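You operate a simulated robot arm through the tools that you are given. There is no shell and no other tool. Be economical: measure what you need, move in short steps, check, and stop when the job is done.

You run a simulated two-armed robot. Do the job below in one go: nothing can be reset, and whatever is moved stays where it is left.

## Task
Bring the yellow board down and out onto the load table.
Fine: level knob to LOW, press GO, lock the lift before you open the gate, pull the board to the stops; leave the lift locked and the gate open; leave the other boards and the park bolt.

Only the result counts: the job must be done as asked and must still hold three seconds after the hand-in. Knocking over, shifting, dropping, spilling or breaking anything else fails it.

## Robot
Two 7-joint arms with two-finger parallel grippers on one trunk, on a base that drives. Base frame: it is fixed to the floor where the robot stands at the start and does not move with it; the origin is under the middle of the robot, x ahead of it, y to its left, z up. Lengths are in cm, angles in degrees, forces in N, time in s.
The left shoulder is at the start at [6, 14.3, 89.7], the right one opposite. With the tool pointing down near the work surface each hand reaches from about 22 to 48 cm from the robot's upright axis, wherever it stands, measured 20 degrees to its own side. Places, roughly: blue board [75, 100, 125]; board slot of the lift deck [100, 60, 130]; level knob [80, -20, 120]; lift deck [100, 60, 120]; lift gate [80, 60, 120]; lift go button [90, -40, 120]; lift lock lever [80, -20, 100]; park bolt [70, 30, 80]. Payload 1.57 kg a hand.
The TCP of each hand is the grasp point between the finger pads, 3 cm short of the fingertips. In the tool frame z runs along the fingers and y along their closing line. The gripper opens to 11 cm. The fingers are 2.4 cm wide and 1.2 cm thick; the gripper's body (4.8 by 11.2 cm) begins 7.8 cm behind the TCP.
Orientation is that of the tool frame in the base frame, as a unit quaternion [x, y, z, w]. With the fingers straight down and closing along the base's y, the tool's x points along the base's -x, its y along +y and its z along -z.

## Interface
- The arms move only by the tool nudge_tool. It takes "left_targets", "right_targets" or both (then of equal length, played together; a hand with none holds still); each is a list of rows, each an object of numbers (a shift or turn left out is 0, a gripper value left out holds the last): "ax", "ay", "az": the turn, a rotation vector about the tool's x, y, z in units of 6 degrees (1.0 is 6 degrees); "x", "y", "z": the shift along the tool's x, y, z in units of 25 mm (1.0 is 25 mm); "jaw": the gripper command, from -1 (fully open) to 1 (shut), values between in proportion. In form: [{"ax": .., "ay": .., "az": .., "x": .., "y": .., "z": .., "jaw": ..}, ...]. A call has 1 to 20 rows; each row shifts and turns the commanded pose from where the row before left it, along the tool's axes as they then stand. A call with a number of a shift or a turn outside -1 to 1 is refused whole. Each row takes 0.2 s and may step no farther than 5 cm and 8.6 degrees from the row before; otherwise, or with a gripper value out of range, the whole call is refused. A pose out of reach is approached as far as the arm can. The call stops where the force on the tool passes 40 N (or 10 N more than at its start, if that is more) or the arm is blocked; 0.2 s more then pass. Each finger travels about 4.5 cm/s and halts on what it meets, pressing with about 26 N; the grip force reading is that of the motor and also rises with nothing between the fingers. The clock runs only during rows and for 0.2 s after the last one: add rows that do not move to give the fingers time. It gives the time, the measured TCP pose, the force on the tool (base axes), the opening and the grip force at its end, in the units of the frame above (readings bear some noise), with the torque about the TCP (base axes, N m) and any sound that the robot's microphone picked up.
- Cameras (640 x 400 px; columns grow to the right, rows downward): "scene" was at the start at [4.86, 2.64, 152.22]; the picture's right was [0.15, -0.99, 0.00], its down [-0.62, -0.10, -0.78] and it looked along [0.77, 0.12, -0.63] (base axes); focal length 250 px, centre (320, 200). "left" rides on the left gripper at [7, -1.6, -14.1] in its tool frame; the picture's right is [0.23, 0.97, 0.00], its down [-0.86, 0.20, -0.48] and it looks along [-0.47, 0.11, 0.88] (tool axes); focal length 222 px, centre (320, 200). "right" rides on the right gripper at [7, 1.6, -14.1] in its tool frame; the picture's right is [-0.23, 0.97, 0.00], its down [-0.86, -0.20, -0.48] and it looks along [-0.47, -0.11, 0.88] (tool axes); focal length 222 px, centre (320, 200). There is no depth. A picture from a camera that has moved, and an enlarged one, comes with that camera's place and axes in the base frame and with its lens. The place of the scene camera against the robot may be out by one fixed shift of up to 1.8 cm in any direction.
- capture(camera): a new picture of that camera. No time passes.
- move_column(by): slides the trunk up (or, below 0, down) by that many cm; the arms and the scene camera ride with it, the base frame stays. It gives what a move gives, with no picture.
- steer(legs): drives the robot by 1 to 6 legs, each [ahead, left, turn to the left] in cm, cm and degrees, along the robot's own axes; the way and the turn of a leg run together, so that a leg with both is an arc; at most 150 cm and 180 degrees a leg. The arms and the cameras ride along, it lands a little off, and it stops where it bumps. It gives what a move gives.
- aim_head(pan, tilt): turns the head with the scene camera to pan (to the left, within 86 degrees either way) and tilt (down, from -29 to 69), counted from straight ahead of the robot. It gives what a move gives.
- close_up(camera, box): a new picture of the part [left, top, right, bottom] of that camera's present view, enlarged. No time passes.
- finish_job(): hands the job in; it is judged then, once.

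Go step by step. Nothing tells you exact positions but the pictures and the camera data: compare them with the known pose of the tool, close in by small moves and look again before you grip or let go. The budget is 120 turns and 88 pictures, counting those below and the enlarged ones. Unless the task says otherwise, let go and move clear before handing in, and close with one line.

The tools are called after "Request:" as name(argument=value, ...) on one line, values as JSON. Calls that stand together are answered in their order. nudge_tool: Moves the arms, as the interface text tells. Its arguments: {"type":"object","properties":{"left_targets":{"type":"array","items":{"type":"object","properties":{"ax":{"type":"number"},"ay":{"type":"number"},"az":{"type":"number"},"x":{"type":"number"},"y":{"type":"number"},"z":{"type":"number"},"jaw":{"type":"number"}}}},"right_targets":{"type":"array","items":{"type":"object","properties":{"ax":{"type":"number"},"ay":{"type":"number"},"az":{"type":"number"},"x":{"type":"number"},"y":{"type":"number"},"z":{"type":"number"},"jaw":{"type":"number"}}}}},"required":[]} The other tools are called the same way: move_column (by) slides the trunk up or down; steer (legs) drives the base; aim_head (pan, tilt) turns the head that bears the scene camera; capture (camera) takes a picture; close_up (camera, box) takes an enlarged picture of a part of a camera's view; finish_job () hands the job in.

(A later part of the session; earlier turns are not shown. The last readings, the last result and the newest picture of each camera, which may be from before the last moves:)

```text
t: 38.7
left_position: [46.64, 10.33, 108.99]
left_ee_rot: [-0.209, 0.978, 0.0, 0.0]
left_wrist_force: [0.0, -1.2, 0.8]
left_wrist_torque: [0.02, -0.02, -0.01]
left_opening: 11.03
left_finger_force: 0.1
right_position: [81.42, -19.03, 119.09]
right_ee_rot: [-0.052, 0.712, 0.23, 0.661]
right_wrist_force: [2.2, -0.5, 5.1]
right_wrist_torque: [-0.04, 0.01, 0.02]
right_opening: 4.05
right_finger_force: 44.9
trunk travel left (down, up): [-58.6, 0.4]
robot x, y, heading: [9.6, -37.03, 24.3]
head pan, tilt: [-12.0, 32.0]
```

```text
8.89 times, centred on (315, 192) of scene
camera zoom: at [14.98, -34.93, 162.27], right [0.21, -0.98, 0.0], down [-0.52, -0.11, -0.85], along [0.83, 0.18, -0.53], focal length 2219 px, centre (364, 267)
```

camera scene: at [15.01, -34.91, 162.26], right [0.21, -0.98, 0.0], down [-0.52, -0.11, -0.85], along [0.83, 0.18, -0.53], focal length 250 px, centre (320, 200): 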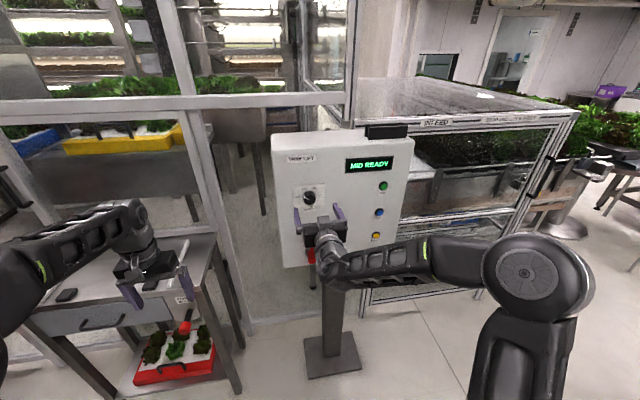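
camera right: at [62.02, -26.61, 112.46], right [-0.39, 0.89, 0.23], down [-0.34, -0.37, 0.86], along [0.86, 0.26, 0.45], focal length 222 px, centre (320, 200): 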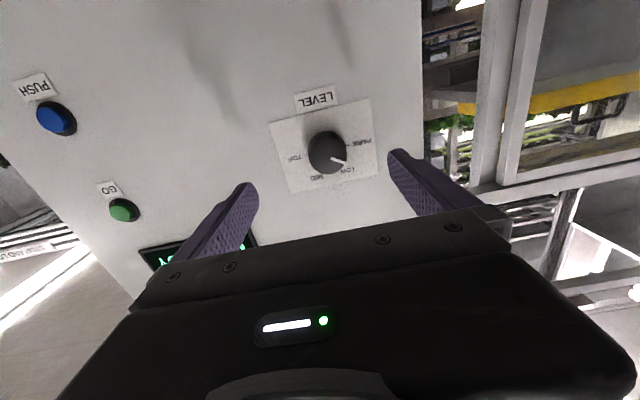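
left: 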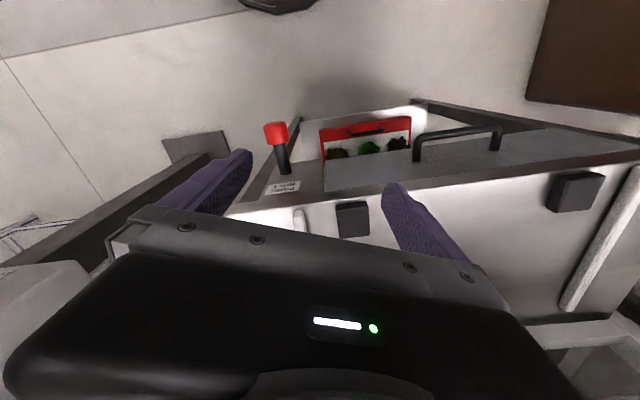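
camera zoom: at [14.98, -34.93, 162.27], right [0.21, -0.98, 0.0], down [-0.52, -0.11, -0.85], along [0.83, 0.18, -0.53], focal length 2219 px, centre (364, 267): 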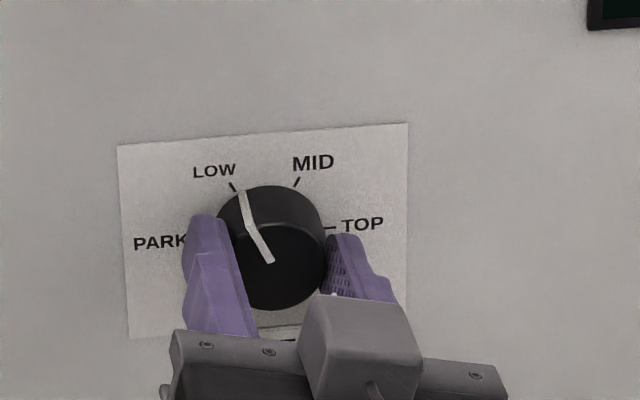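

Just shy of the LOW tick; I'll turn back about 5°, then release gently.

Request:
nudge_tool(right_targets=[{"az": -0.8}, {}, {"jaw": 0.1}, {}, {"jaw": -0.3}, {}, {"jaw": -1}, {}, {}, {}])

Request:
close_up(camera="scene", box=[285, 170, 345, 215])

```text
t: 40.9
left_position: [46.59, 10.37, 109.06]
left_ee_rot: [-0.208, 0.978, 0.0, 0.0]
left_wrist_force: [0.3, -0.8, 1.0]
left_wrist_torque: [-0.02, 0.0, 0.0]
left_opening: 11.0
left_finger_force: 0.1
right_position: [81.44, -19.18, 119.04]
right_ee_rot: [-0.083, 0.709, 0.203, 0.67]
right_wrist_force: [-1.0, 0.1, 0.3]
right_wrist_torque: [0.01, 0.0, 0.0]
right_opening: 10.98
right_finger_force: 0.1
trunk travel left (down, up): [-58.6, 0.4]
robot x, y, heading: [9.76, -36.95, 24.1]
head pan, tilt: [-12.0, 32.0]
```

```text
8.89 times, centred on (315, 192) of scene
camera zoom: at [15.02, -34.91, 162.26], right [0.21, -0.98, 0.0], down [-0.52, -0.11, -0.85], along [0.83, 0.18, -0.53], focal length 2219 px, centre (364, 267)
```

zoom: 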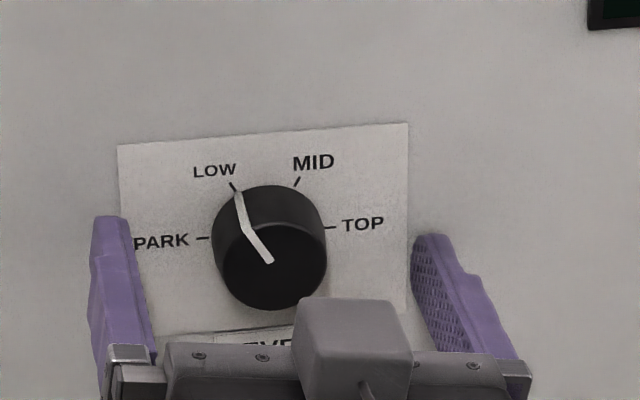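

The knob is on LOW. I'll retract, un-roll, close the jaw and drive right to GO again.

Request:
nudge_tool(right_targets=[{"z": -1}, {"z": -1}, {"az": -0.9}, {"az": -0.9}, {"jaw": 1}, {}, {}, {}, {}, {}, {}])

Request:
steer(legs=[[0, -25.5, 0]])

Request:
capture(camera="scene")

Request:
close_up(camera="scene", box=[190, 150, 350, 250])

Request:
capture(camera="right")

```text
t: 43.3
left_position: [46.67, 10.39, 109.05]
left_ee_rot: [-0.209, 0.978, 0.0, 0.0]
left_wrist_force: [0.0, -0.4, 0.4]
left_wrist_torque: [0.01, -0.02, -0.01]
left_opening: 10.99
left_finger_force: 0.0
right_position: [76.98, -21.09, 119.12]
right_ee_rot: [-0.149, 0.698, 0.139, 0.686]
right_wrist_force: [0.4, 0.5, 0.3]
right_wrist_torque: [0.0, 0.01, 0.01]
right_opening: 0.0
right_finger_force: 18.5
trunk travel left (down, up): [-58.6, 0.4]
robot x, y, heading: [9.61, -36.82, 24.2]
head pan, tilt: [-12.0, 32.0]
```

```text
t: 45.1
left_position: [57.11, -12.99, 108.98]
left_ee_rot: [-0.21, 0.978, 0.001, 0.0]
left_wrist_force: [-0.1, -0.2, 0.5]
left_wrist_torque: [0.04, -0.02, -0.02]
left_opening: 11.0
left_finger_force: 0.1
right_position: [87.26, -44.57, 118.93]
right_ee_rot: [-0.151, 0.699, 0.14, 0.685]
right_wrist_force: [0.4, -1.0, -0.1]
right_wrist_torque: [-0.02, -0.05, 0.01]
right_opening: 0.01
right_finger_force: 21.1
trunk travel left (down, up): [-58.6, 0.4]
robot x, y, heading: [20.17, -60.27, 24.3]
head pan, tilt: [-12.0, 32.0]
```

```text
48 pictures are left
camera scene: at [25.48, -58.33, 162.26], right [0.21, -0.98, 0.0], down [-0.52, -0.11, -0.85], along [0.83, 0.18, -0.53], focal length 250 px, centre (320, 200)
```

scene: 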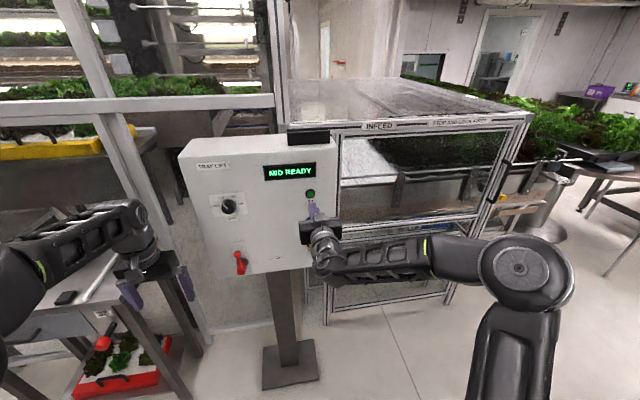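

```text
4.00 times, centred on (270, 200) of scene
camera zoom: at [25.48, -58.33, 162.26], right [0.21, -0.98, 0.0], down [-0.52, -0.11, -0.85], along [0.83, 0.18, -0.53], focal length 999 px, centre (520, 200)
```

zoom: 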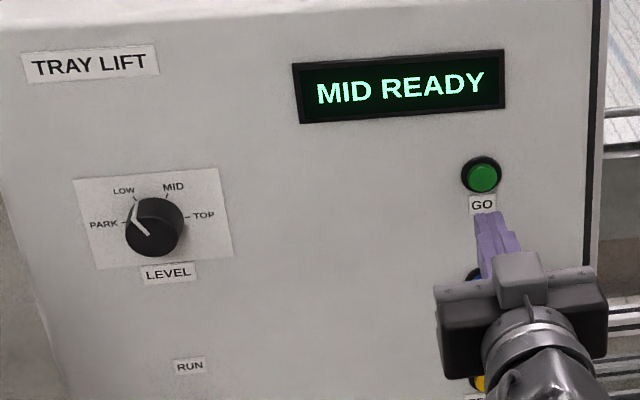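

```text
46 pictures are left
camera right: at [73.61, -48.74, 112.33], right [-0.39, 0.9, 0.22], down [-0.35, -0.36, 0.87], along [0.85, 0.26, 0.45], focal length 222 px, centre (320, 200)
```

right: 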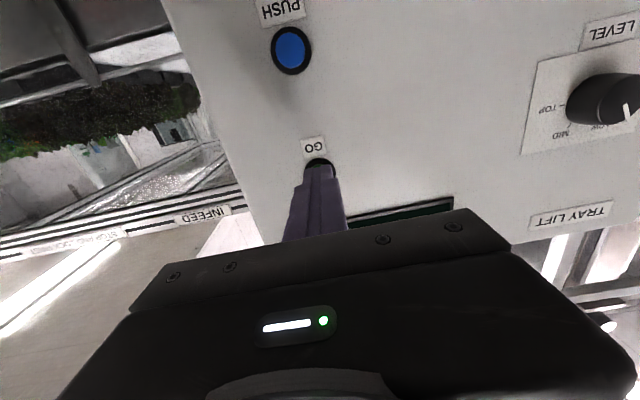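

The knob stays at LOW and the display reads MID READY. I'll press GO at the spot that clicked before.

Request:
nudge_tool(right_targets=[{"x": -0.23, "y": -0.2}, {"z": 0.6}, {"z": 0.6}, {"z": 0.3}, {"z": 0.25}, {"z": 0.2}, {"z": 0.2}, {"z": 0.2}])

Request:
nudge_tool(right_targets=[{"z": -1}, {"z": -1}, {}, {}, {}])

Request:
capture(camera="scene")

```text
t: 46.8
left_position: [56.76, -13.25, 109.15]
left_ee_rot: [-0.208, 0.978, 0.001, 0.001]
left_wrist_force: [0.1, 0.3, 1.2]
left_wrist_torque: [0.0, 0.02, 0.01]
left_opening: 10.97
left_finger_force: 0.0
right_position: [91.99, -42.94, 119.57]
right_ee_rot: [-0.15, 0.699, 0.14, 0.685]
right_wrist_force: [-23.8, -13.9, 3.6]
right_wrist_torque: [0.16, -0.25, -0.28]
right_opening: 0.01
right_finger_force: 21.5
trunk travel left (down, up): [-58.6, 0.4]
robot x, y, heading: [19.94, -60.6, 23.8]
head pan, tilt: [-12.0, 32.0]
heard: click
stopped in row 8 (right hand): the force on the tool passed its limit (the readings are from after the stop); the commanded pose is now the measured one
```

```text
t: 48.0
left_position: [57.15, -13.04, 108.97]
left_ee_rot: [-0.208, 0.978, 0.0, -0.001]
left_wrist_force: [-0.3, -0.4, -0.5]
left_wrist_torque: [0.0, 0.01, 0.01]
left_opening: 10.99
left_finger_force: 0.0
right_position: [87.69, -44.62, 119.51]
right_ee_rot: [-0.15, 0.7, 0.139, 0.684]
right_wrist_force: [-0.5, -0.5, -0.4]
right_wrist_torque: [-0.01, 0.03, 0.0]
right_opening: 0.0
right_finger_force: 21.8
trunk travel left (down, up): [-58.6, 0.4]
robot x, y, heading: [20.04, -60.3, 23.8]
head pan, tilt: [-12.0, 32.0]
```

```text
45 pictures are left
camera scene: at [25.39, -58.24, 162.26], right [0.21, -0.98, 0.0], down [-0.52, -0.11, -0.85], along [0.83, 0.18, -0.53], focal length 250 px, centre (320, 200)
```

scene: 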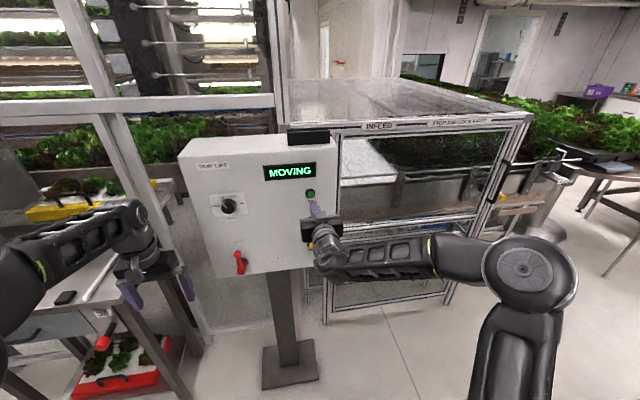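

The display reads MOVING. While it moves, I'll drive back in front of the lever and lower the right hand to look at it.

Request:
steer(legs=[[-4, 25.5, 0.4]])

Request:
nudge_tool(right_targets=[{"x": 1}, {"x": 1}, {"x": 1}, {"x": 1}, {"x": 1}, {"x": 1}, {}])

Request:
capture(camera="right")

Request:
capture(camera="scene")

```text
t: 49.9
left_position: [42.71, 8.86, 108.76]
left_ee_rot: [-0.21, 0.978, 0.0, 0.0]
left_wrist_force: [0.2, 0.8, -0.7]
left_wrist_torque: [-0.01, -0.01, -0.03]
left_opening: 10.99
left_finger_force: 0.0
right_position: [73.61, -22.66, 119.4]
right_ee_rot: [-0.154, 0.7, 0.141, 0.683]
right_wrist_force: [-0.7, -0.3, -0.2]
right_wrist_torque: [0.0, -0.01, -0.03]
right_opening: 0.0
right_finger_force: 20.9
trunk travel left (down, up): [-58.6, 0.4]
robot x, y, heading: [5.48, -38.36, 24.3]
head pan, tilt: [-12.0, 32.0]
```

```text
t: 51.5
left_position: [42.72, 8.72, 109.01]
left_ee_rot: [-0.21, 0.978, 0.001, 0.0]
left_wrist_force: [-0.2, -0.2, 0.0]
left_wrist_torque: [-0.02, 0.02, 0.01]
left_opening: 11.0
left_finger_force: 0.0
right_position: [71.96, -21.25, 108.07]
right_ee_rot: [-0.15, 0.701, 0.138, 0.684]
right_wrist_force: [1.2, -0.2, -0.6]
right_wrist_torque: [0.01, -0.04, 0.0]
right_opening: 0.0
right_finger_force: 21.0
right hand out of reach, approached as far as the arm can: row 1, 2, 3, 4, 5, 6
trunk travel left (down, up): [-58.6, 0.4]
robot x, y, heading: [5.66, -38.61, 24.3]
head pan, tilt: [-12.0, 32.0]
```

```text
44 pictures are left
camera right: at [58.26, -25.49, 101.39], right [-0.38, 0.9, 0.22], down [-0.34, -0.35, 0.87], along [0.86, 0.26, 0.44], focal length 222 px, centre (320, 200)
```

right: 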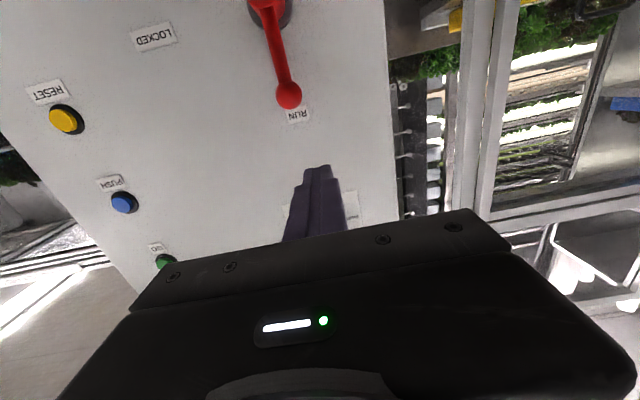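

```text
43 pictures are left
camera scene: at [11.32, -36.67, 162.26], right [0.21, -0.98, 0.0], down [-0.52, -0.11, -0.85], along [0.83, 0.18, -0.53], focal length 250 px, centre (320, 200)
```

scene: 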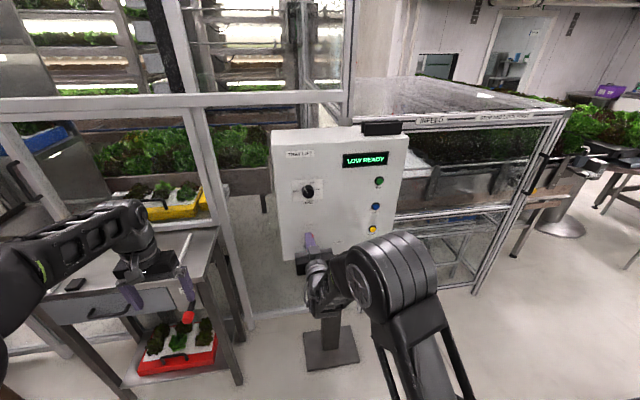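

The display says LOW READY. Next is the lock lever: hub ≈ (81, -19, 94), ball ≈ (82, -19, 101.3). I'll lower the trunk 10 cm, creep forward and aim the head for a view.

Request:
move_column(by=-10)

Request:
nudge_tool(right_targets=[{"y": 1}, {"y": 0.3}, {}])

Request:
steer(legs=[[4, 0, 0]])

Request:
capture(camera="right")

Request:
capture(camera="scene")

```text
t: 52.8
left_position: [42.77, 8.69, 98.97]
left_ee_rot: [-0.21, 0.978, 0.0, -0.001]
left_wrist_force: [0.0, -0.6, -0.2]
left_wrist_torque: [0.0, -0.02, -0.02]
left_opening: 10.98
left_finger_force: 0.0
right_position: [72.1, -21.19, 98.2]
right_ee_rot: [-0.15, 0.701, 0.137, 0.683]
right_wrist_force: [-0.2, -0.5, 0.0]
right_wrist_torque: [-0.01, -0.01, 0.0]
right_opening: 0.01
right_finger_force: 21.1
trunk travel left (down, up): [-48.6, 10.4]
robot x, y, heading: [6.32, -38.58, 24.5]
head pan, tilt: [-12.0, 32.0]
```

```text
t: 53.6
left_position: [42.78, 8.78, 98.99]
left_ee_rot: [-0.211, 0.978, -0.001, -0.001]
left_wrist_force: [0.0, -0.4, -0.1]
left_wrist_torque: [0.0, 0.0, 0.0]
left_opening: 10.99
left_finger_force: 0.0
right_position: [70.8, -18.3, 97.97]
right_ee_rot: [-0.149, 0.701, 0.137, 0.684]
right_wrist_force: [0.1, 0.4, 0.0]
right_wrist_torque: [-0.02, 0.01, -0.01]
right_opening: 0.0
right_finger_force: 21.4
trunk travel left (down, up): [-48.6, 10.4]
robot x, y, heading: [6.16, -38.45, 24.0]
head pan, tilt: [-12.0, 32.0]
```

```text
t: 54.5
left_position: [46.58, 10.44, 98.84]
left_ee_rot: [-0.211, 0.978, 0.0, -0.001]
left_wrist_force: [0.4, 0.2, -0.1]
left_wrist_torque: [0.01, 0.05, -0.01]
left_opening: 10.99
left_finger_force: 0.0
right_position: [74.71, -16.59, 97.89]
right_ee_rot: [-0.15, 0.702, 0.137, 0.683]
right_wrist_force: [1.0, 0.1, -0.2]
right_wrist_torque: [0.0, -0.04, 0.02]
right_opening: 0.0
right_finger_force: 21.7
trunk travel left (down, up): [-48.6, 10.4]
robot x, y, heading: [9.73, -37.32, 24.2]
head pan, tilt: [-12.0, 32.0]
```

```text
42 pictures are left
camera right: at [60.83, -20.84, 91.29], right [-0.38, 0.9, 0.22], down [-0.34, -0.35, 0.87], along [0.86, 0.26, 0.44], focal length 222 px, centre (320, 200)
```

right: 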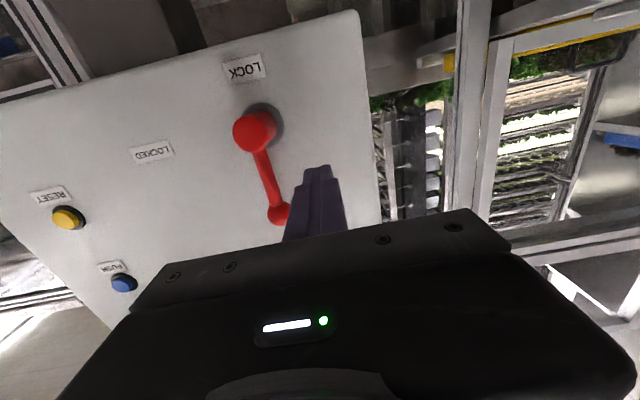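

```text
41 pictures are left
camera scene: at [15.19, -34.87, 152.25], right [0.21, -0.98, 0.0], down [-0.52, -0.11, -0.85], along [0.83, 0.18, -0.53], focal length 250 px, centre (320, 200)
```

scene: 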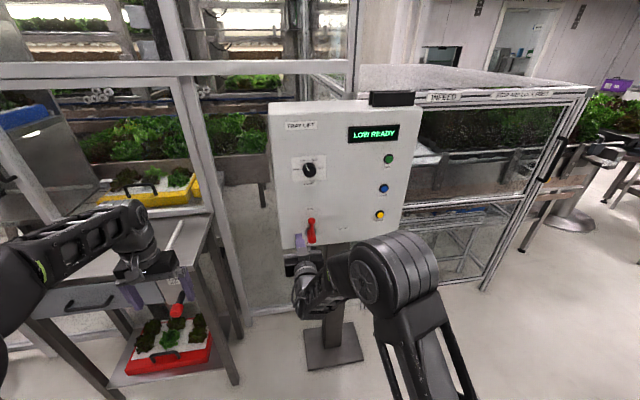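

Hub ≈ (81.3, -18.9, 93.3) and ball ≈ (81.2, -19.2, 101.3). The closed fingers are 5 cm to the lever's left; I'll raise and insert beside it without touching, then look.

Request:
nudge_tool(right_targets=[{"x": -0.7}, {"z": 0.92}, {"z": 0.92}, {}])

Request:
capture(camera="right")

Request:
close_up(camera="scene", box=[260, 180, 380, 270])

```text
t: 55.5
left_position: [46.41, 10.44, 98.93]
left_ee_rot: [-0.211, 0.977, 0.001, 0.0]
left_wrist_force: [0.1, 0.8, -0.7]
left_wrist_torque: [0.01, 0.0, 0.04]
left_opening: 10.97
left_finger_force: 0.0
right_position: [78.8, -14.68, 99.67]
right_ee_rot: [-0.149, 0.701, 0.136, 0.684]
right_wrist_force: [0.8, -0.6, 0.0]
right_wrist_torque: [0.02, -0.01, -0.01]
right_opening: 0.0
right_finger_force: 21.2
trunk travel left (down, up): [-48.6, 10.4]
robot x, y, heading: [9.81, -37.24, 24.3]
head pan, tilt: [-12.0, 32.0]
```

```text
40 pictures are left
camera right: at [65.0, -18.98, 93.01], right [-0.38, 0.9, 0.21], down [-0.34, -0.35, 0.87], along [0.86, 0.26, 0.44], focal length 222 px, centre (320, 200)
```

right: 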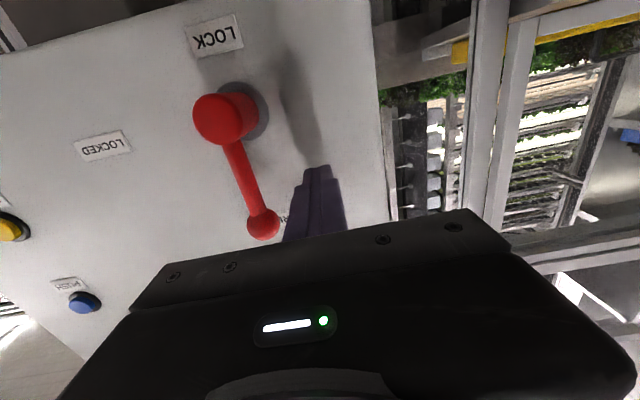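

```text
4.44 times, centred on (320, 225) of scene
camera zoom: at [14.99, -34.96, 152.26], right [0.21, -0.98, 0.0], down [-0.52, -0.11, -0.85], along [0.83, 0.18, -0.53], focal length 1110 px, centre (320, 89)
```

zoom: 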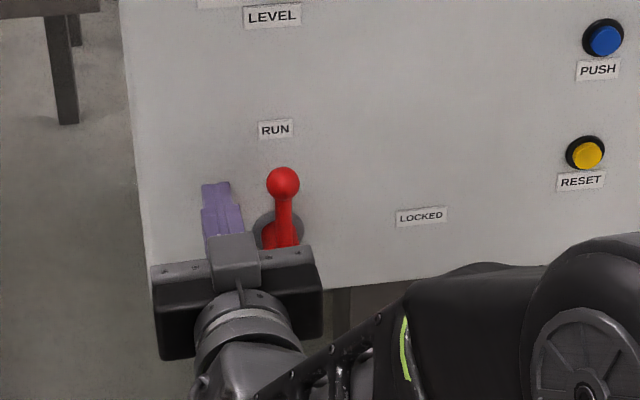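

The fingers are left of the lever and clear. I'll push it right through the first ~35° as a test.

Request:
nudge_tool(right_targets=[{"y": -0.6}, {"y": -0.5}, {"y": -0.45}, {"y": -0.45}, {"y": -0.5, "x": 0.05}, {}])

Request:
close_up(camera="scene", box=[260, 180, 380, 270])

```text
t: 56.9
left_position: [46.46, 10.49, 98.99]
left_ee_rot: [-0.211, 0.978, 0.0, 0.0]
left_wrist_force: [-0.5, 0.6, 0.1]
left_wrist_torque: [0.0, 0.03, -0.01]
left_opening: 10.97
left_finger_force: 0.0
right_position: [80.18, -18.29, 99.86]
right_ee_rot: [-0.145, 0.703, 0.132, 0.684]
right_wrist_force: [-1.0, 1.1, -2.0]
right_wrist_torque: [0.0, -0.03, -0.01]
right_opening: 0.01
right_finger_force: 21.6
right hand out of reach, approached as far as the arm can: row 4, 5
trunk travel left (down, up): [-48.6, 10.4]
robot x, y, heading: [9.58, -36.96, 24.1]
head pan, tilt: [-12.0, 32.0]
```

```text
4.44 times, centred on (320, 225) of scene
camera zoom: at [15.03, -34.94, 152.26], right [0.21, -0.98, 0.0], down [-0.52, -0.11, -0.85], along [0.83, 0.18, -0.53], focal length 1110 px, centre (320, 89)
```

zoom: 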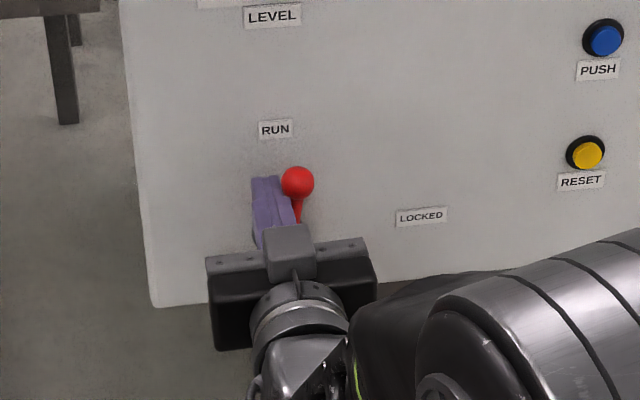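

The lever moves clockwise freely, but the arm nears a joint limit in this posture (hand too low relative to the shoulder). I'll back off, lower the trunk and raise the hand instead.

Request:
nudge_tool(right_targets=[{"y": 1}, {"z": -1}, {"z": -1}, {}])

Request:
move_column(by=-15)

Request:
nudge_tool(right_targets=[{"x": -1}, {"x": -1}, {"x": -1}, {"x": -1}, {"x": -1}, {"x": -1}, {}])

Request:
capture(camera="right")

```text
t: 57.9
left_position: [46.48, 10.44, 98.93]
left_ee_rot: [-0.21, 0.978, 0.001, 0.0]
left_wrist_force: [0.6, -0.2, -0.4]
left_wrist_torque: [-0.01, 0.02, -0.04]
left_opening: 10.99
left_finger_force: 0.0
right_position: [74.46, -17.92, 99.92]
right_ee_rot: [-0.15, 0.701, 0.138, 0.684]
right_wrist_force: [-0.3, -0.4, 0.0]
right_wrist_torque: [0.0, -0.01, -0.02]
right_opening: 0.01
right_finger_force: 21.4
trunk travel left (down, up): [-48.6, 10.4]
robot x, y, heading: [9.8, -36.94, 24.3]
head pan, tilt: [-12.0, 32.0]
```

```text
t: 59.6
left_position: [46.47, 10.44, 83.85]
left_ee_rot: [-0.211, 0.978, 0.0, 0.0]
left_wrist_force: [-0.6, -0.3, -0.1]
left_wrist_torque: [-0.02, 0.05, -0.02]
left_opening: 10.99
left_finger_force: 0.1
right_position: [74.52, -18.02, 85.07]
right_ee_rot: [-0.15, 0.701, 0.138, 0.684]
right_wrist_force: [0.8, 0.1, -0.1]
right_wrist_torque: [0.0, 0.01, 0.03]
right_opening: 0.0
right_finger_force: 20.9
trunk travel left (down, up): [-33.6, 25.4]
robot x, y, heading: [9.34, -36.85, 24.3]
head pan, tilt: [-12.0, 32.0]
```

```text
t: 61.2
left_position: [46.51, 10.38, 83.88]
left_ee_rot: [-0.21, 0.978, 0.0, 0.0]
left_wrist_force: [-0.4, 0.3, -0.1]
left_wrist_torque: [0.02, -0.02, -0.01]
left_opening: 10.99
left_finger_force: 0.2
right_position: [74.86, -17.64, 99.92]
right_ee_rot: [-0.15, 0.701, 0.138, 0.684]
right_wrist_force: [0.3, -0.2, -0.7]
right_wrist_torque: [-0.03, -0.02, -0.02]
right_opening: 0.0
right_finger_force: 21.5
trunk travel left (down, up): [-33.6, 25.4]
robot x, y, heading: [9.55, -37.09, 24.4]
head pan, tilt: [-12.0, 32.0]
```

```text
37 pictures are left
camera right: at [61.17, -21.91, 93.25], right [-0.38, 0.9, 0.22], down [-0.34, -0.35, 0.87], along [0.86, 0.26, 0.44], focal length 222 px, centre (320, 200)
```

right: 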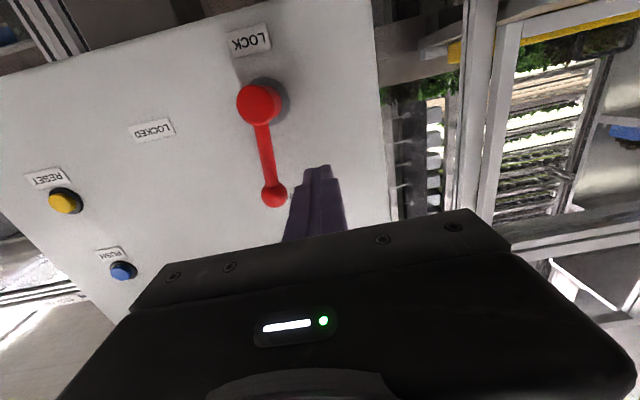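

The posture is better now. I'll insert and push the lever along the arc to about 100°.

Request:
nudge_tool(right_targets=[{"z": 0.97}, {"z": 0.97}, {"y": -0.64, "x": 0.04}, {"y": -0.72, "x": 0.04}, {"y": -0.67, "x": 0.08}, {"y": -0.62, "x": 0.22}, {"y": -0.55, "x": 0.37}, {"y": -0.43, "x": 0.5}, {"y": -0.29, "x": 0.59}, {"y": -0.12, "x": 0.65}, {}])

Request:
capture(camera="right")

Request:
capture(camera="scene")

```text
t: 63.1
left_position: [46.56, 10.47, 83.95]
left_ee_rot: [-0.209, 0.978, 0.001, 0.0]
left_wrist_force: [0.8, -0.4, 0.2]
left_wrist_torque: [-0.01, 0.02, 0.0]
left_opening: 11.01
left_finger_force: 0.1
right_position: [83.19, -23.74, 95.4]
right_ee_rot: [-0.168, 0.698, 0.113, 0.686]
right_wrist_force: [1.2, -1.4, 7.3]
right_wrist_torque: [0.0, 0.01, 0.05]
right_opening: 0.01
right_finger_force: 21.8
right hand out of reach, approached as far as the arm can: row 9
trunk travel left (down, up): [-33.6, 25.4]
robot x, y, heading: [9.55, -36.82, 24.4]
head pan, tilt: [-12.0, 32.0]
stopped in row 9 (right hand): the force on the tool passed its limit (the readings are from after the stop); the commanded pose is now the measured one
```

```text
36 pictures are left
camera right: at [69.53, -28.28, 88.68], right [-0.38, 0.91, 0.15], down [-0.36, -0.3, 0.88], along [0.85, 0.28, 0.44], focal length 222 px, centre (320, 200)
```

right: 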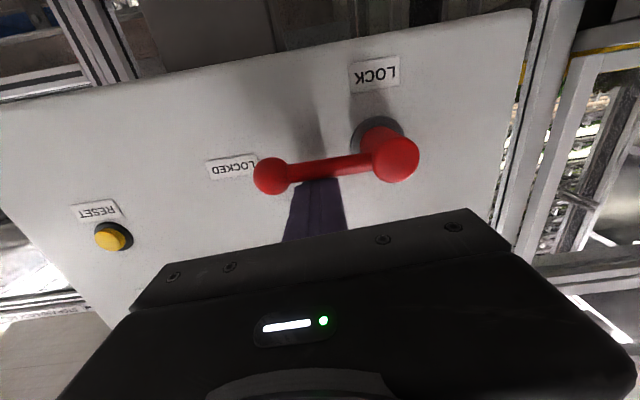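

```text
35 pictures are left
camera scene: at [14.97, -34.92, 137.28], right [0.21, -0.98, 0.0], down [-0.52, -0.11, -0.85], along [0.83, 0.18, -0.53], focal length 250 px, centre (320, 200)
```

scene: 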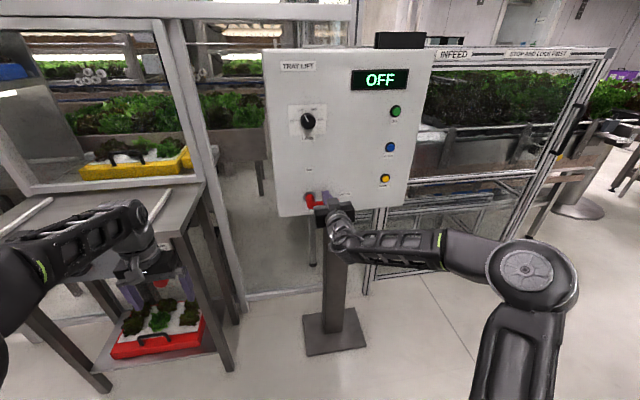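

The lever has come to its stop at 90°, pointing at the LOCKED label, and the display says OFF. I'll lift off, back away and check closely.

Request:
nudge_tool(right_targets=[{"x": -0.6}, {"z": -1}, {"z": -1}, {"z": -1}, {}])

Request:
close_up(camera="scene", box=[260, 50, 420, 220])

Request:
close_up(camera="scene", box=[0, 100, 240, 250])

```text
t: 64.3
left_position: [46.5, 10.44, 83.92]
left_ee_rot: [-0.211, 0.978, 0.001, -0.001]
left_wrist_force: [0.0, 1.0, -0.2]
left_wrist_torque: [0.02, 0.01, 0.0]
left_opening: 10.98
left_finger_force: 0.2
right_position: [76.35, -26.53, 96.94]
right_ee_rot: [-0.169, 0.7, 0.113, 0.684]
right_wrist_force: [-1.0, 0.3, 0.3]
right_wrist_torque: [0.01, -0.02, 0.02]
right_opening: 0.02
right_finger_force: 21.2
trunk travel left (down, up): [-33.6, 25.4]
robot x, y, heading: [9.65, -36.59, 24.3]
head pan, tilt: [-12.0, 32.0]
```

```text
2.35 times, centred on (340, 135) of scene
camera zoom: at [15.01, -34.96, 137.26], right [0.21, -0.98, 0.0], down [-0.52, -0.11, -0.85], along [0.83, 0.18, -0.53], focal length 588 px, centre (273, 353)
```

zoom: 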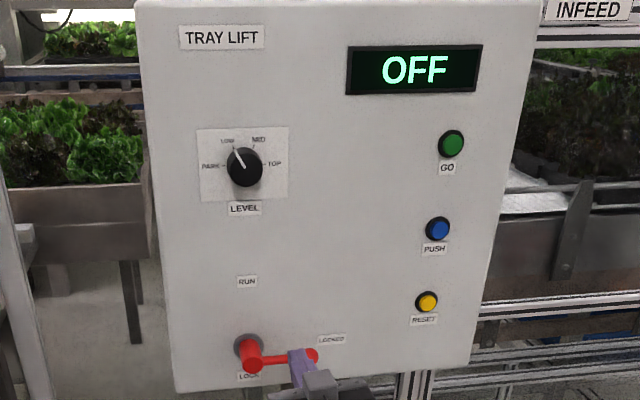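

```text
2.67 times, centred on (120, 175) of scene
camera zoom: at [15.01, -34.96, 137.26], right [0.21, -0.98, 0.0], down [-0.52, -0.11, -0.85], along [0.83, 0.18, -0.53], focal length 666 px, centre (853, 267)
```

zoom: 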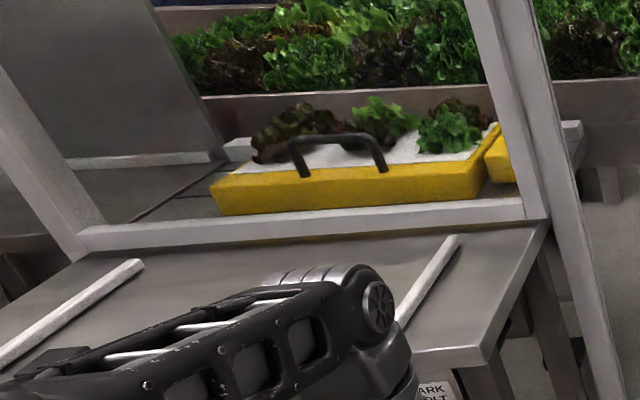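

The lift is locked. Next I'll back away and move left to face the gate and load table.

Request:
steer(legs=[[-25, 0, 0], [0, 35, 0], [0, 0, 15]])

Request:
move_column(by=15)

Request:
aim_head(pan=0, tilt=25)

Request:
capture(camera="scene")

```text
t: 68.8
left_position: [-3.95, 39.76, 83.94]
left_ee_rot: [-0.337, 0.942, -0.001, -0.001]
left_wrist_force: [-0.6, 0.5, 0.0]
left_wrist_torque: [-0.02, 0.0, -0.01]
left_opening: 10.99
left_finger_force: 0.0
right_position: [34.59, 11.88, 96.96]
right_ee_rot: [-0.26, 0.672, 0.202, 0.663]
right_wrist_force: [0.1, -0.4, 0.7]
right_wrist_torque: [0.0, -0.01, -0.02]
right_opening: 0.01
right_finger_force: 20.9
trunk travel left (down, up): [-33.6, 25.4]
robot x, y, heading: [-27.05, -15.06, 39.7]
head pan, tilt: [-12.0, 32.0]
```

```text
t: 70.6
left_position: [-3.99, 39.81, 98.81]
left_ee_rot: [-0.336, 0.942, -0.001, -0.001]
left_wrist_force: [0.3, -0.6, 0.6]
left_wrist_torque: [-0.01, 0.0, 0.02]
left_opening: 11.0
left_finger_force: 0.1
right_position: [34.55, 11.8, 111.9]
right_ee_rot: [-0.259, 0.672, 0.202, 0.664]
right_wrist_force: [-0.2, -0.3, -0.6]
right_wrist_torque: [-0.02, 0.02, 0.01]
right_opening: 0.0
right_finger_force: 21.2
trunk travel left (down, up): [-48.6, 10.4]
robot x, y, heading: [-27.12, -15.34, 39.6]
head pan, tilt: [-12.0, 32.0]
```

```text
t: 71.3
left_position: [-3.88, 39.84, 98.82]
left_ee_rot: [-0.336, 0.942, 0.001, 0.0]
left_wrist_force: [0.8, 0.1, 0.3]
left_wrist_torque: [0.04, 0.01, 0.01]
left_opening: 11.0
left_finger_force: 0.1
right_position: [34.44, 11.86, 111.88]
right_ee_rot: [-0.259, 0.672, 0.201, 0.664]
right_wrist_force: [0.1, -0.2, 0.0]
right_wrist_torque: [-0.05, 0.0, 0.01]
right_opening: 0.01
right_finger_force: 21.1
trunk travel left (down, up): [-48.6, 10.4]
robot x, y, heading: [-27.73, -15.2, 39.3]
head pan, tilt: [0.0, 25.0]
```

```text
32 pictures are left
camera scene: at [-23.03, -10.22, 153.37], right [0.63, -0.77, 0.0], down [-0.33, -0.27, -0.91], along [0.7, 0.57, -0.42], focal length 250 px, centre (320, 200)
```

scene: 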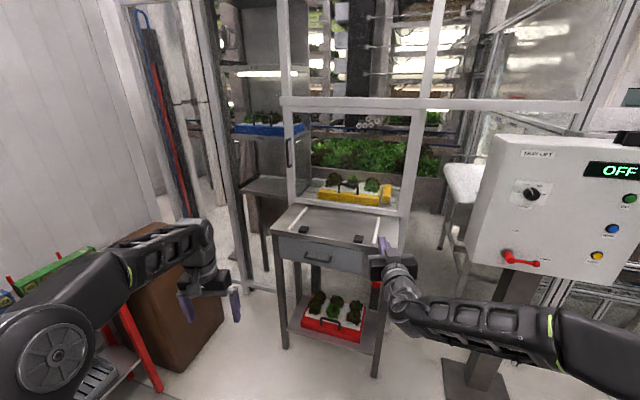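

Request:
close_up(camera="scene", box=[260, 80, 460, 260])

Request:
close_up(camera="scene", box=[270, 85, 320, 190])

```text
2.22 times, centred on (360, 170) of scene
camera zoom: at [-23.03, -10.22, 153.37], right [0.63, -0.77, 0.0], down [-0.33, -0.27, -0.91], along [0.7, 0.57, -0.42], focal length 555 px, centre (231, 267)
```

zoom: 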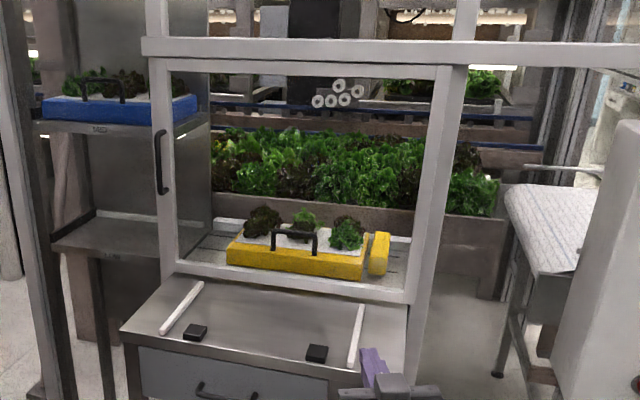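

```text
3.81 times, centred on (295, 138) of scene
camera zoom: at [-23.03, -10.22, 153.37], right [0.63, -0.77, 0.0], down [-0.33, -0.27, -0.91], along [0.7, 0.57, -0.42], focal length 951 px, centre (415, 438)
```

zoom: 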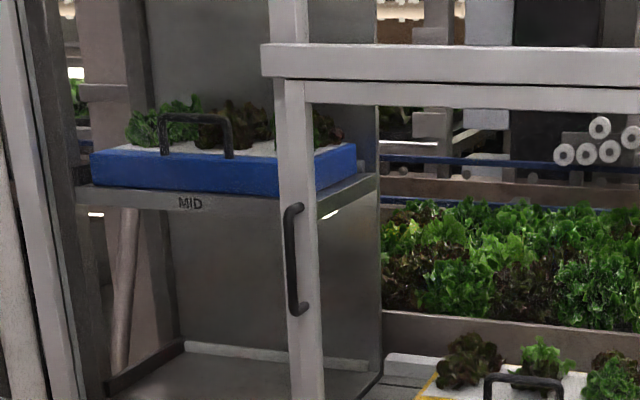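

The gate hangs on a rail that extends to the right, with a vertical handle on its left stile at ≈ (69, 83.5, 120), and everything is yawed ≈22.6°. I'll tuck the right arm tool-down and turn the left hand to face forward, so the left hand can slide the gate right.

Request:
nudge_tool(left_targets=[{"x": -0.8, "z": -1}, {"x": -0.8, "z": -1}, {"x": -0.8, "z": -1}, {"x": -0.8, "z": -1}, {"x": -0.8, "z": -1}, {"x": -0.8, "z": -1, "jaw": 1}, {"ay": -1}, {"ay": -1}, {"ay": -1}, {"ay": -1}, {"ay": -1}, {"ay": -1}, {"ay": -1}, {"ay": -1}, {"ay": -1}, {"ay": -1}, {"ay": -1}, {"ay": -1}, {"ay": -1}, {"ay": -1}], right_targets=[{"ay": 1}, {"ay": 1}, {"ay": 1}, {"ay": 1}, {"ay": 1}, {"ay": 1}, {"ay": 1}, {"ay": 1}, {"ay": 1}, {"ay": 1}, {"ay": 1}, {"ay": 1}, {"ay": 1}, {"ay": 1}, {"ay": 1}, {"x": 1}, {"x": 1}, {"x": 1}, {"x": 1}, {"x": 1}])

Request:
nudge_tool(left_targets=[{"ay": -1}, {}, {}, {}, {}], right_targets=[{"x": 1}, {"x": 1}, {"x": 1}, {"x": 1}, {}])

```text
t: 75.5
left_position: [-2.24, 43.07, 103.7]
left_ee_rot: [-0.269, 0.739, 0.228, 0.574]
left_wrist_force: [1.0, -0.5, -0.7]
left_wrist_torque: [0.01, 0.04, 0.02]
left_opening: 0.0
left_finger_force: 21.1
left hand out of reach, approached as far as the arm can: row 2, 3, 4, 5, 6, 16, 17, 19
right_position: [25.13, 3.99, 106.61]
right_ee_rot: [-0.331, 0.934, 0.01, 0.137]
right_wrist_force: [1.3, 0.6, 0.6]
right_wrist_torque: [0.03, 0.04, -0.02]
right_opening: 0.0
right_finger_force: 21.6
right hand out of reach, approached as far as the arm can: row 12, 13, 14, 15
trunk travel left (down, up): [-48.6, 10.4]
robot x, y, heading: [-27.58, -15.32, 39.4]
head pan, tilt: [0.0, 25.0]
```

```text
t: 76.7
left_position: [-2.33, 43.07, 103.73]
left_ee_rot: [-0.258, 0.708, 0.242, 0.612]
left_wrist_force: [0.7, 0.1, 0.3]
left_wrist_torque: [0.03, -0.03, 0.0]
left_opening: 0.0
left_finger_force: 21.9
right_position: [17.68, -2.24, 104.08]
right_ee_rot: [-0.33, 0.934, 0.01, 0.137]
right_wrist_force: [0.3, -0.7, -0.1]
right_wrist_torque: [0.01, 0.0, 0.0]
right_opening: 0.01
right_finger_force: 21.4
trunk travel left (down, up): [-48.6, 10.4]
robot x, y, heading: [-27.2, -15.14, 39.3]
head pan, tilt: [0.0, 25.0]
```

Both arms are posed. I'll raise the trunk, square up to the gate and drive close.

Request:
move_column(by=10)

Request:
steer(legs=[[0, 0, -16.7], [0, 29, 0], [45, 0, 0]])

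Request:
aim_head(pan=15, tilt=30)

Request:
capture(camera="scene")

Request:
capture(camera="left")

```text
t: 78.0
left_position: [-2.29, 43.0, 113.68]
left_ee_rot: [-0.258, 0.708, 0.241, 0.612]
left_wrist_force: [-0.3, 0.1, 0.3]
left_wrist_torque: [0.0, 0.0, 0.0]
left_opening: 0.0
left_finger_force: 20.7
right_position: [17.59, -2.07, 114.24]
right_ee_rot: [-0.33, 0.934, 0.011, 0.137]
right_wrist_force: [0.4, -0.9, -0.4]
right_wrist_torque: [0.02, 0.03, 0.01]
right_opening: 0.02
right_finger_force: 20.8
trunk travel left (down, up): [-58.6, 0.4]
robot x, y, heading: [-27.57, -15.43, 39.3]
head pan, tilt: [0.0, 25.0]
```

```text
t: 83.3
left_position: [43.58, 77.53, 113.79]
left_ee_rot: [-0.152, 0.738, 0.15, 0.64]
left_wrist_force: [0.1, 0.5, -0.1]
left_wrist_torque: [0.01, 0.0, -0.02]
left_opening: 0.0
left_finger_force: 21.4
right_position: [49.63, 28.42, 113.96]
right_ee_rot: [-0.191, 0.972, -0.009, 0.137]
right_wrist_force: [-0.5, -0.1, 0.8]
right_wrist_torque: [-0.02, 0.03, -0.01]
right_opening: 0.0
right_finger_force: 21.5
trunk travel left (down, up): [-58.6, 0.4]
robot x, y, heading: [2.99, 28.51, 22.7]
head pan, tilt: [0.0, 25.0]
```

```text
t: 84.1
left_position: [43.55, 77.42, 113.8]
left_ee_rot: [-0.152, 0.738, 0.15, 0.64]
left_wrist_force: [-0.5, -0.1, 0.3]
left_wrist_torque: [0.02, 0.0, 0.0]
left_opening: 0.0
left_finger_force: 21.3
right_position: [49.64, 28.37, 113.94]
right_ee_rot: [-0.191, 0.972, -0.009, 0.137]
right_wrist_force: [-0.2, -0.2, 0.4]
right_wrist_torque: [0.01, 0.03, 0.01]
right_opening: 0.0
right_finger_force: 21.5
trunk travel left (down, up): [-58.6, 0.4]
robot x, y, heading: [3.12, 28.73, 22.5]
head pan, tilt: [15.0, 30.0]
```

```text
29 pictures are left
camera scene: at [6.66, 34.24, 162.58], right [0.61, -0.79, 0.0], down [-0.4, -0.3, -0.87], along [0.69, 0.53, -0.5], focal length 250 px, centre (320, 200)
```

scene: 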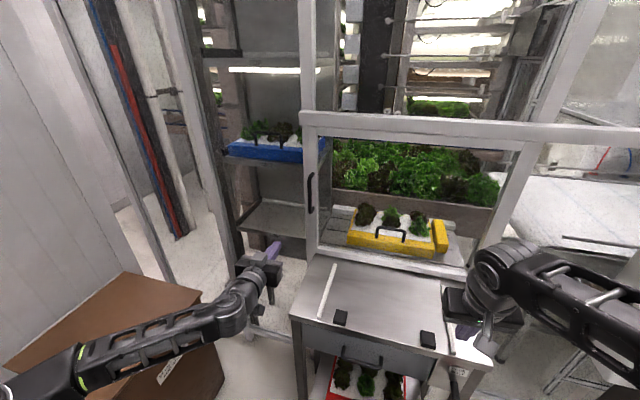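

```text
28 pictures are left
camera left: at [30.53, 69.9, 108.6], right [-0.44, 0.88, -0.2], down [-0.4, 0.01, 0.92], along [0.81, 0.48, 0.35], focal length 222 px, centre (320, 200)
```

left: 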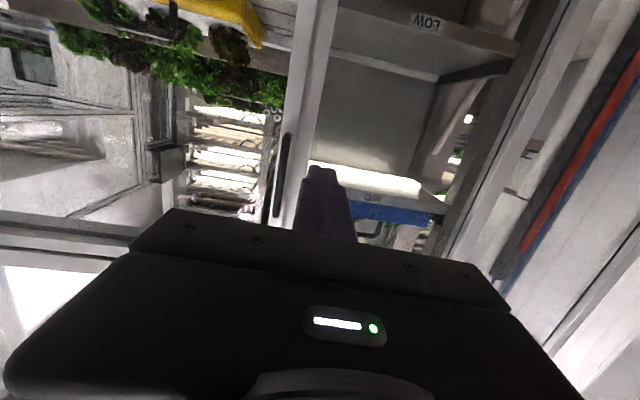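

The handle is confirmed at ≈ (68, 83.3, 120). I'll drive 8 cm closer, then raise and level the left hand, staying 4 cm left of the handle.

Request:
steer(legs=[[8, 0, 0]])

Request:
nudge_tool(left_targets=[{"z": 1}, {"z": 1}, {"x": -0.9, "ay": -0.6}, {"x": -0.9, "ay": -0.7}, {"x": -0.4, "z": 1}, {}])

Request:
capture(camera="left")

```text
t: 85.1
left_position: [51.11, 80.44, 113.62]
left_ee_rot: [-0.152, 0.738, 0.15, 0.64]
left_wrist_force: [0.6, 0.7, -0.5]
left_wrist_torque: [0.0, -0.01, -0.01]
left_opening: 0.0
left_finger_force: 21.6
right_position: [57.11, 31.43, 114.05]
right_ee_rot: [-0.19, 0.972, -0.01, 0.137]
right_wrist_force: [0.1, -0.1, -0.6]
right_wrist_torque: [-0.04, 0.0, 0.0]
right_opening: 0.0
right_finger_force: 21.2
trunk travel left (down, up): [-58.6, 0.4]
robot x, y, heading: [10.77, 31.69, 22.5]
head pan, tilt: [15.0, 30.0]
```

```text
t: 86.5
left_position: [57.94, 84.0, 119.3]
left_ee_rot: [-0.141, 0.692, 0.159, 0.689]
left_wrist_force: [-0.8, -0.5, -1.1]
left_wrist_torque: [0.03, -0.02, -0.01]
left_opening: 0.02
left_finger_force: 21.5
left hand out of reach, approached as far as the arm can: row 4
right_position: [56.96, 31.47, 114.12]
right_ee_rot: [-0.192, 0.972, -0.009, 0.137]
right_wrist_force: [-0.6, 0.1, 0.4]
right_wrist_torque: [0.01, -0.01, 0.06]
right_opening: 0.01
right_finger_force: 21.1
trunk travel left (down, up): [-58.6, 0.4]
robot x, y, heading: [10.33, 31.89, 22.8]
head pan, tilt: [15.0, 30.0]
```

```text
27 pictures are left
camera left: at [45.63, 76.86, 112.2], right [-0.41, 0.89, -0.2], down [-0.51, -0.04, 0.86], along [0.76, 0.45, 0.47], focal length 222 px, centre (320, 200)
```

left: 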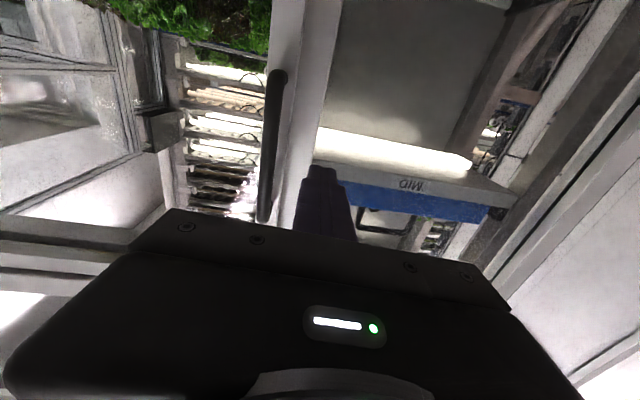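

The handle bar is ≈4 cm right of the fingertips. I'll advance 6.5 cm, then push right 6 cm to test that the gate slides.

Request:
nudge_tool(left_targets=[{"z": 0.9}, {"z": 0.9}, {"z": 0.8}, {"y": -0.5}, {"y": -0.5}, {"y": -0.5}, {"y": -0.5}, {"y": -0.5}, {}])

Request:
capture(camera="scene")

Request:
capture(camera="left")

```text
t: 88.5
left_position: [65.69, 82.17, 121.89]
left_ee_rot: [-0.139, 0.696, 0.155, 0.687]
left_wrist_force: [0.2, 0.4, -1.0]
left_wrist_torque: [0.01, 0.0, -0.04]
left_opening: 0.0
left_finger_force: 20.9
left hand out of reach, approached as far as the arm can: row 4, 5, 6, 7, 8
right_position: [56.98, 31.39, 114.02]
right_ee_rot: [-0.191, 0.972, -0.01, 0.137]
right_wrist_force: [0.0, -0.4, -0.4]
right_wrist_torque: [-0.01, 0.02, 0.01]
right_opening: 0.02
right_finger_force: 21.8
trunk travel left (down, up): [-58.6, 0.4]
robot x, y, heading: [10.13, 31.63, 22.7]
head pan, tilt: [15.0, 30.0]
```

```text
26 pictures are left
camera scene: at [14.03, 37.33, 162.58], right [0.61, -0.79, 0.0], down [-0.4, -0.3, -0.87], along [0.69, 0.53, -0.5], focal length 250 px, centre (320, 200)
```

scene: 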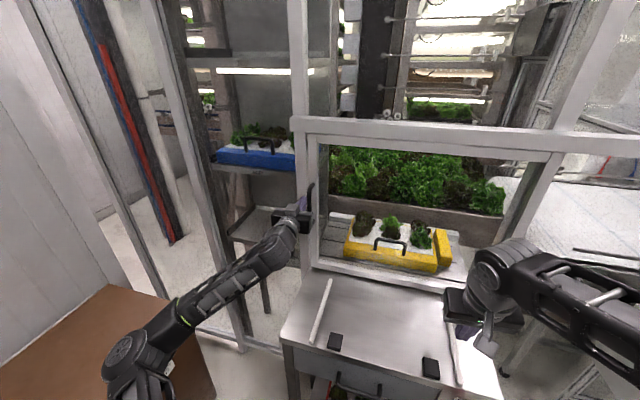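

```text
25 pictures are left
camera left: at [53.25, 75.05, 114.82], right [-0.4, 0.89, -0.2], down [-0.5, -0.03, 0.86], along [0.77, 0.45, 0.46], focal length 222 px, centre (320, 200)
```

left: 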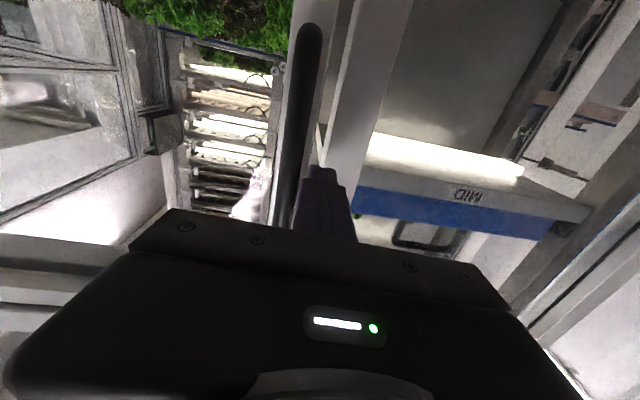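

The fingers are up against the handle's left side. I'll drive the base right 10 cm to push and check.

Request:
steer(legs=[[0, -10, 0]])

Request:
capture(camera="scene")

```text
t: 89.7
left_position: [69.55, 72.88, 121.76]
left_ee_rot: [-0.139, 0.696, 0.157, 0.686]
left_wrist_force: [0.1, -0.5, -0.3]
left_wrist_torque: [0.01, -0.01, 0.05]
left_opening: 0.0
left_finger_force: 21.4
right_position: [60.88, 22.13, 114.11]
right_ee_rot: [-0.19, 0.972, -0.009, 0.138]
right_wrist_force: [-0.3, 0.5, -0.1]
right_wrist_torque: [0.08, 0.0, 0.0]
right_opening: 0.0
right_finger_force: 21.7
trunk travel left (down, up): [-58.6, 0.4]
robot x, y, heading: [13.94, 22.48, 22.7]
head pan, tilt: [15.0, 30.0]
```

```text
24 pictures are left
camera scene: at [17.96, 27.89, 162.58], right [0.61, -0.79, 0.0], down [-0.4, -0.3, -0.87], along [0.69, 0.53, -0.5], focal length 250 px, centre (320, 200)
```

scene: 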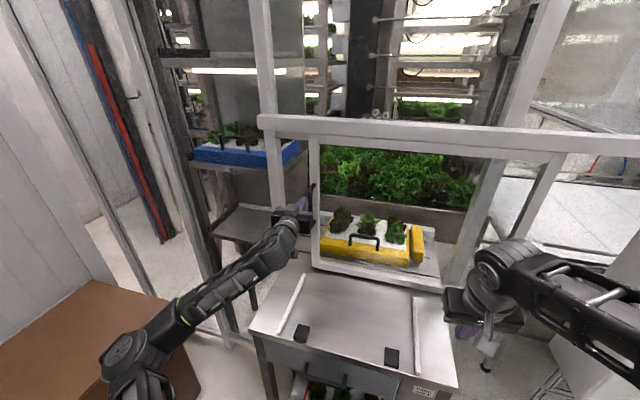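

The gate slides with the hand. I'll continue right 28 cm.

Request:
steer(legs=[[0, -28, 0]])

Request:
capture(camera="scene")

```text
t: 91.6
left_position: [80.16, 47.28, 121.75]
left_ee_rot: [-0.139, 0.696, 0.156, 0.687]
left_wrist_force: [-0.4, -0.6, -1.0]
left_wrist_torque: [-0.01, 0.01, 0.06]
left_opening: 0.02
left_finger_force: 21.1
right_position: [71.5, -3.52, 114.04]
right_ee_rot: [-0.191, 0.972, -0.009, 0.138]
right_wrist_force: [-0.6, -0.3, 0.3]
right_wrist_torque: [0.01, 0.0, 0.05]
right_opening: 0.0
right_finger_force: 21.2
trunk travel left (down, up): [-58.6, 0.4]
robot x, y, heading: [24.68, -3.35, 22.4]
head pan, tilt: [15.0, 30.0]
```

```text
23 pictures are left
camera scene: at [28.54, 2.36, 162.58], right [0.61, -0.79, 0.0], down [-0.4, -0.3, -0.87], along [0.69, 0.53, -0.5], focal length 250 px, centre (320, 200)
```

scene: 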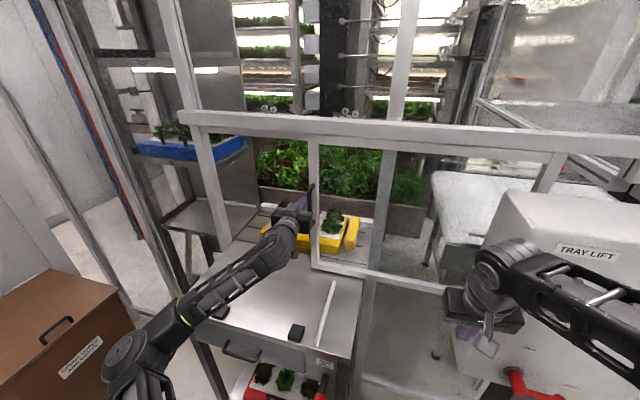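

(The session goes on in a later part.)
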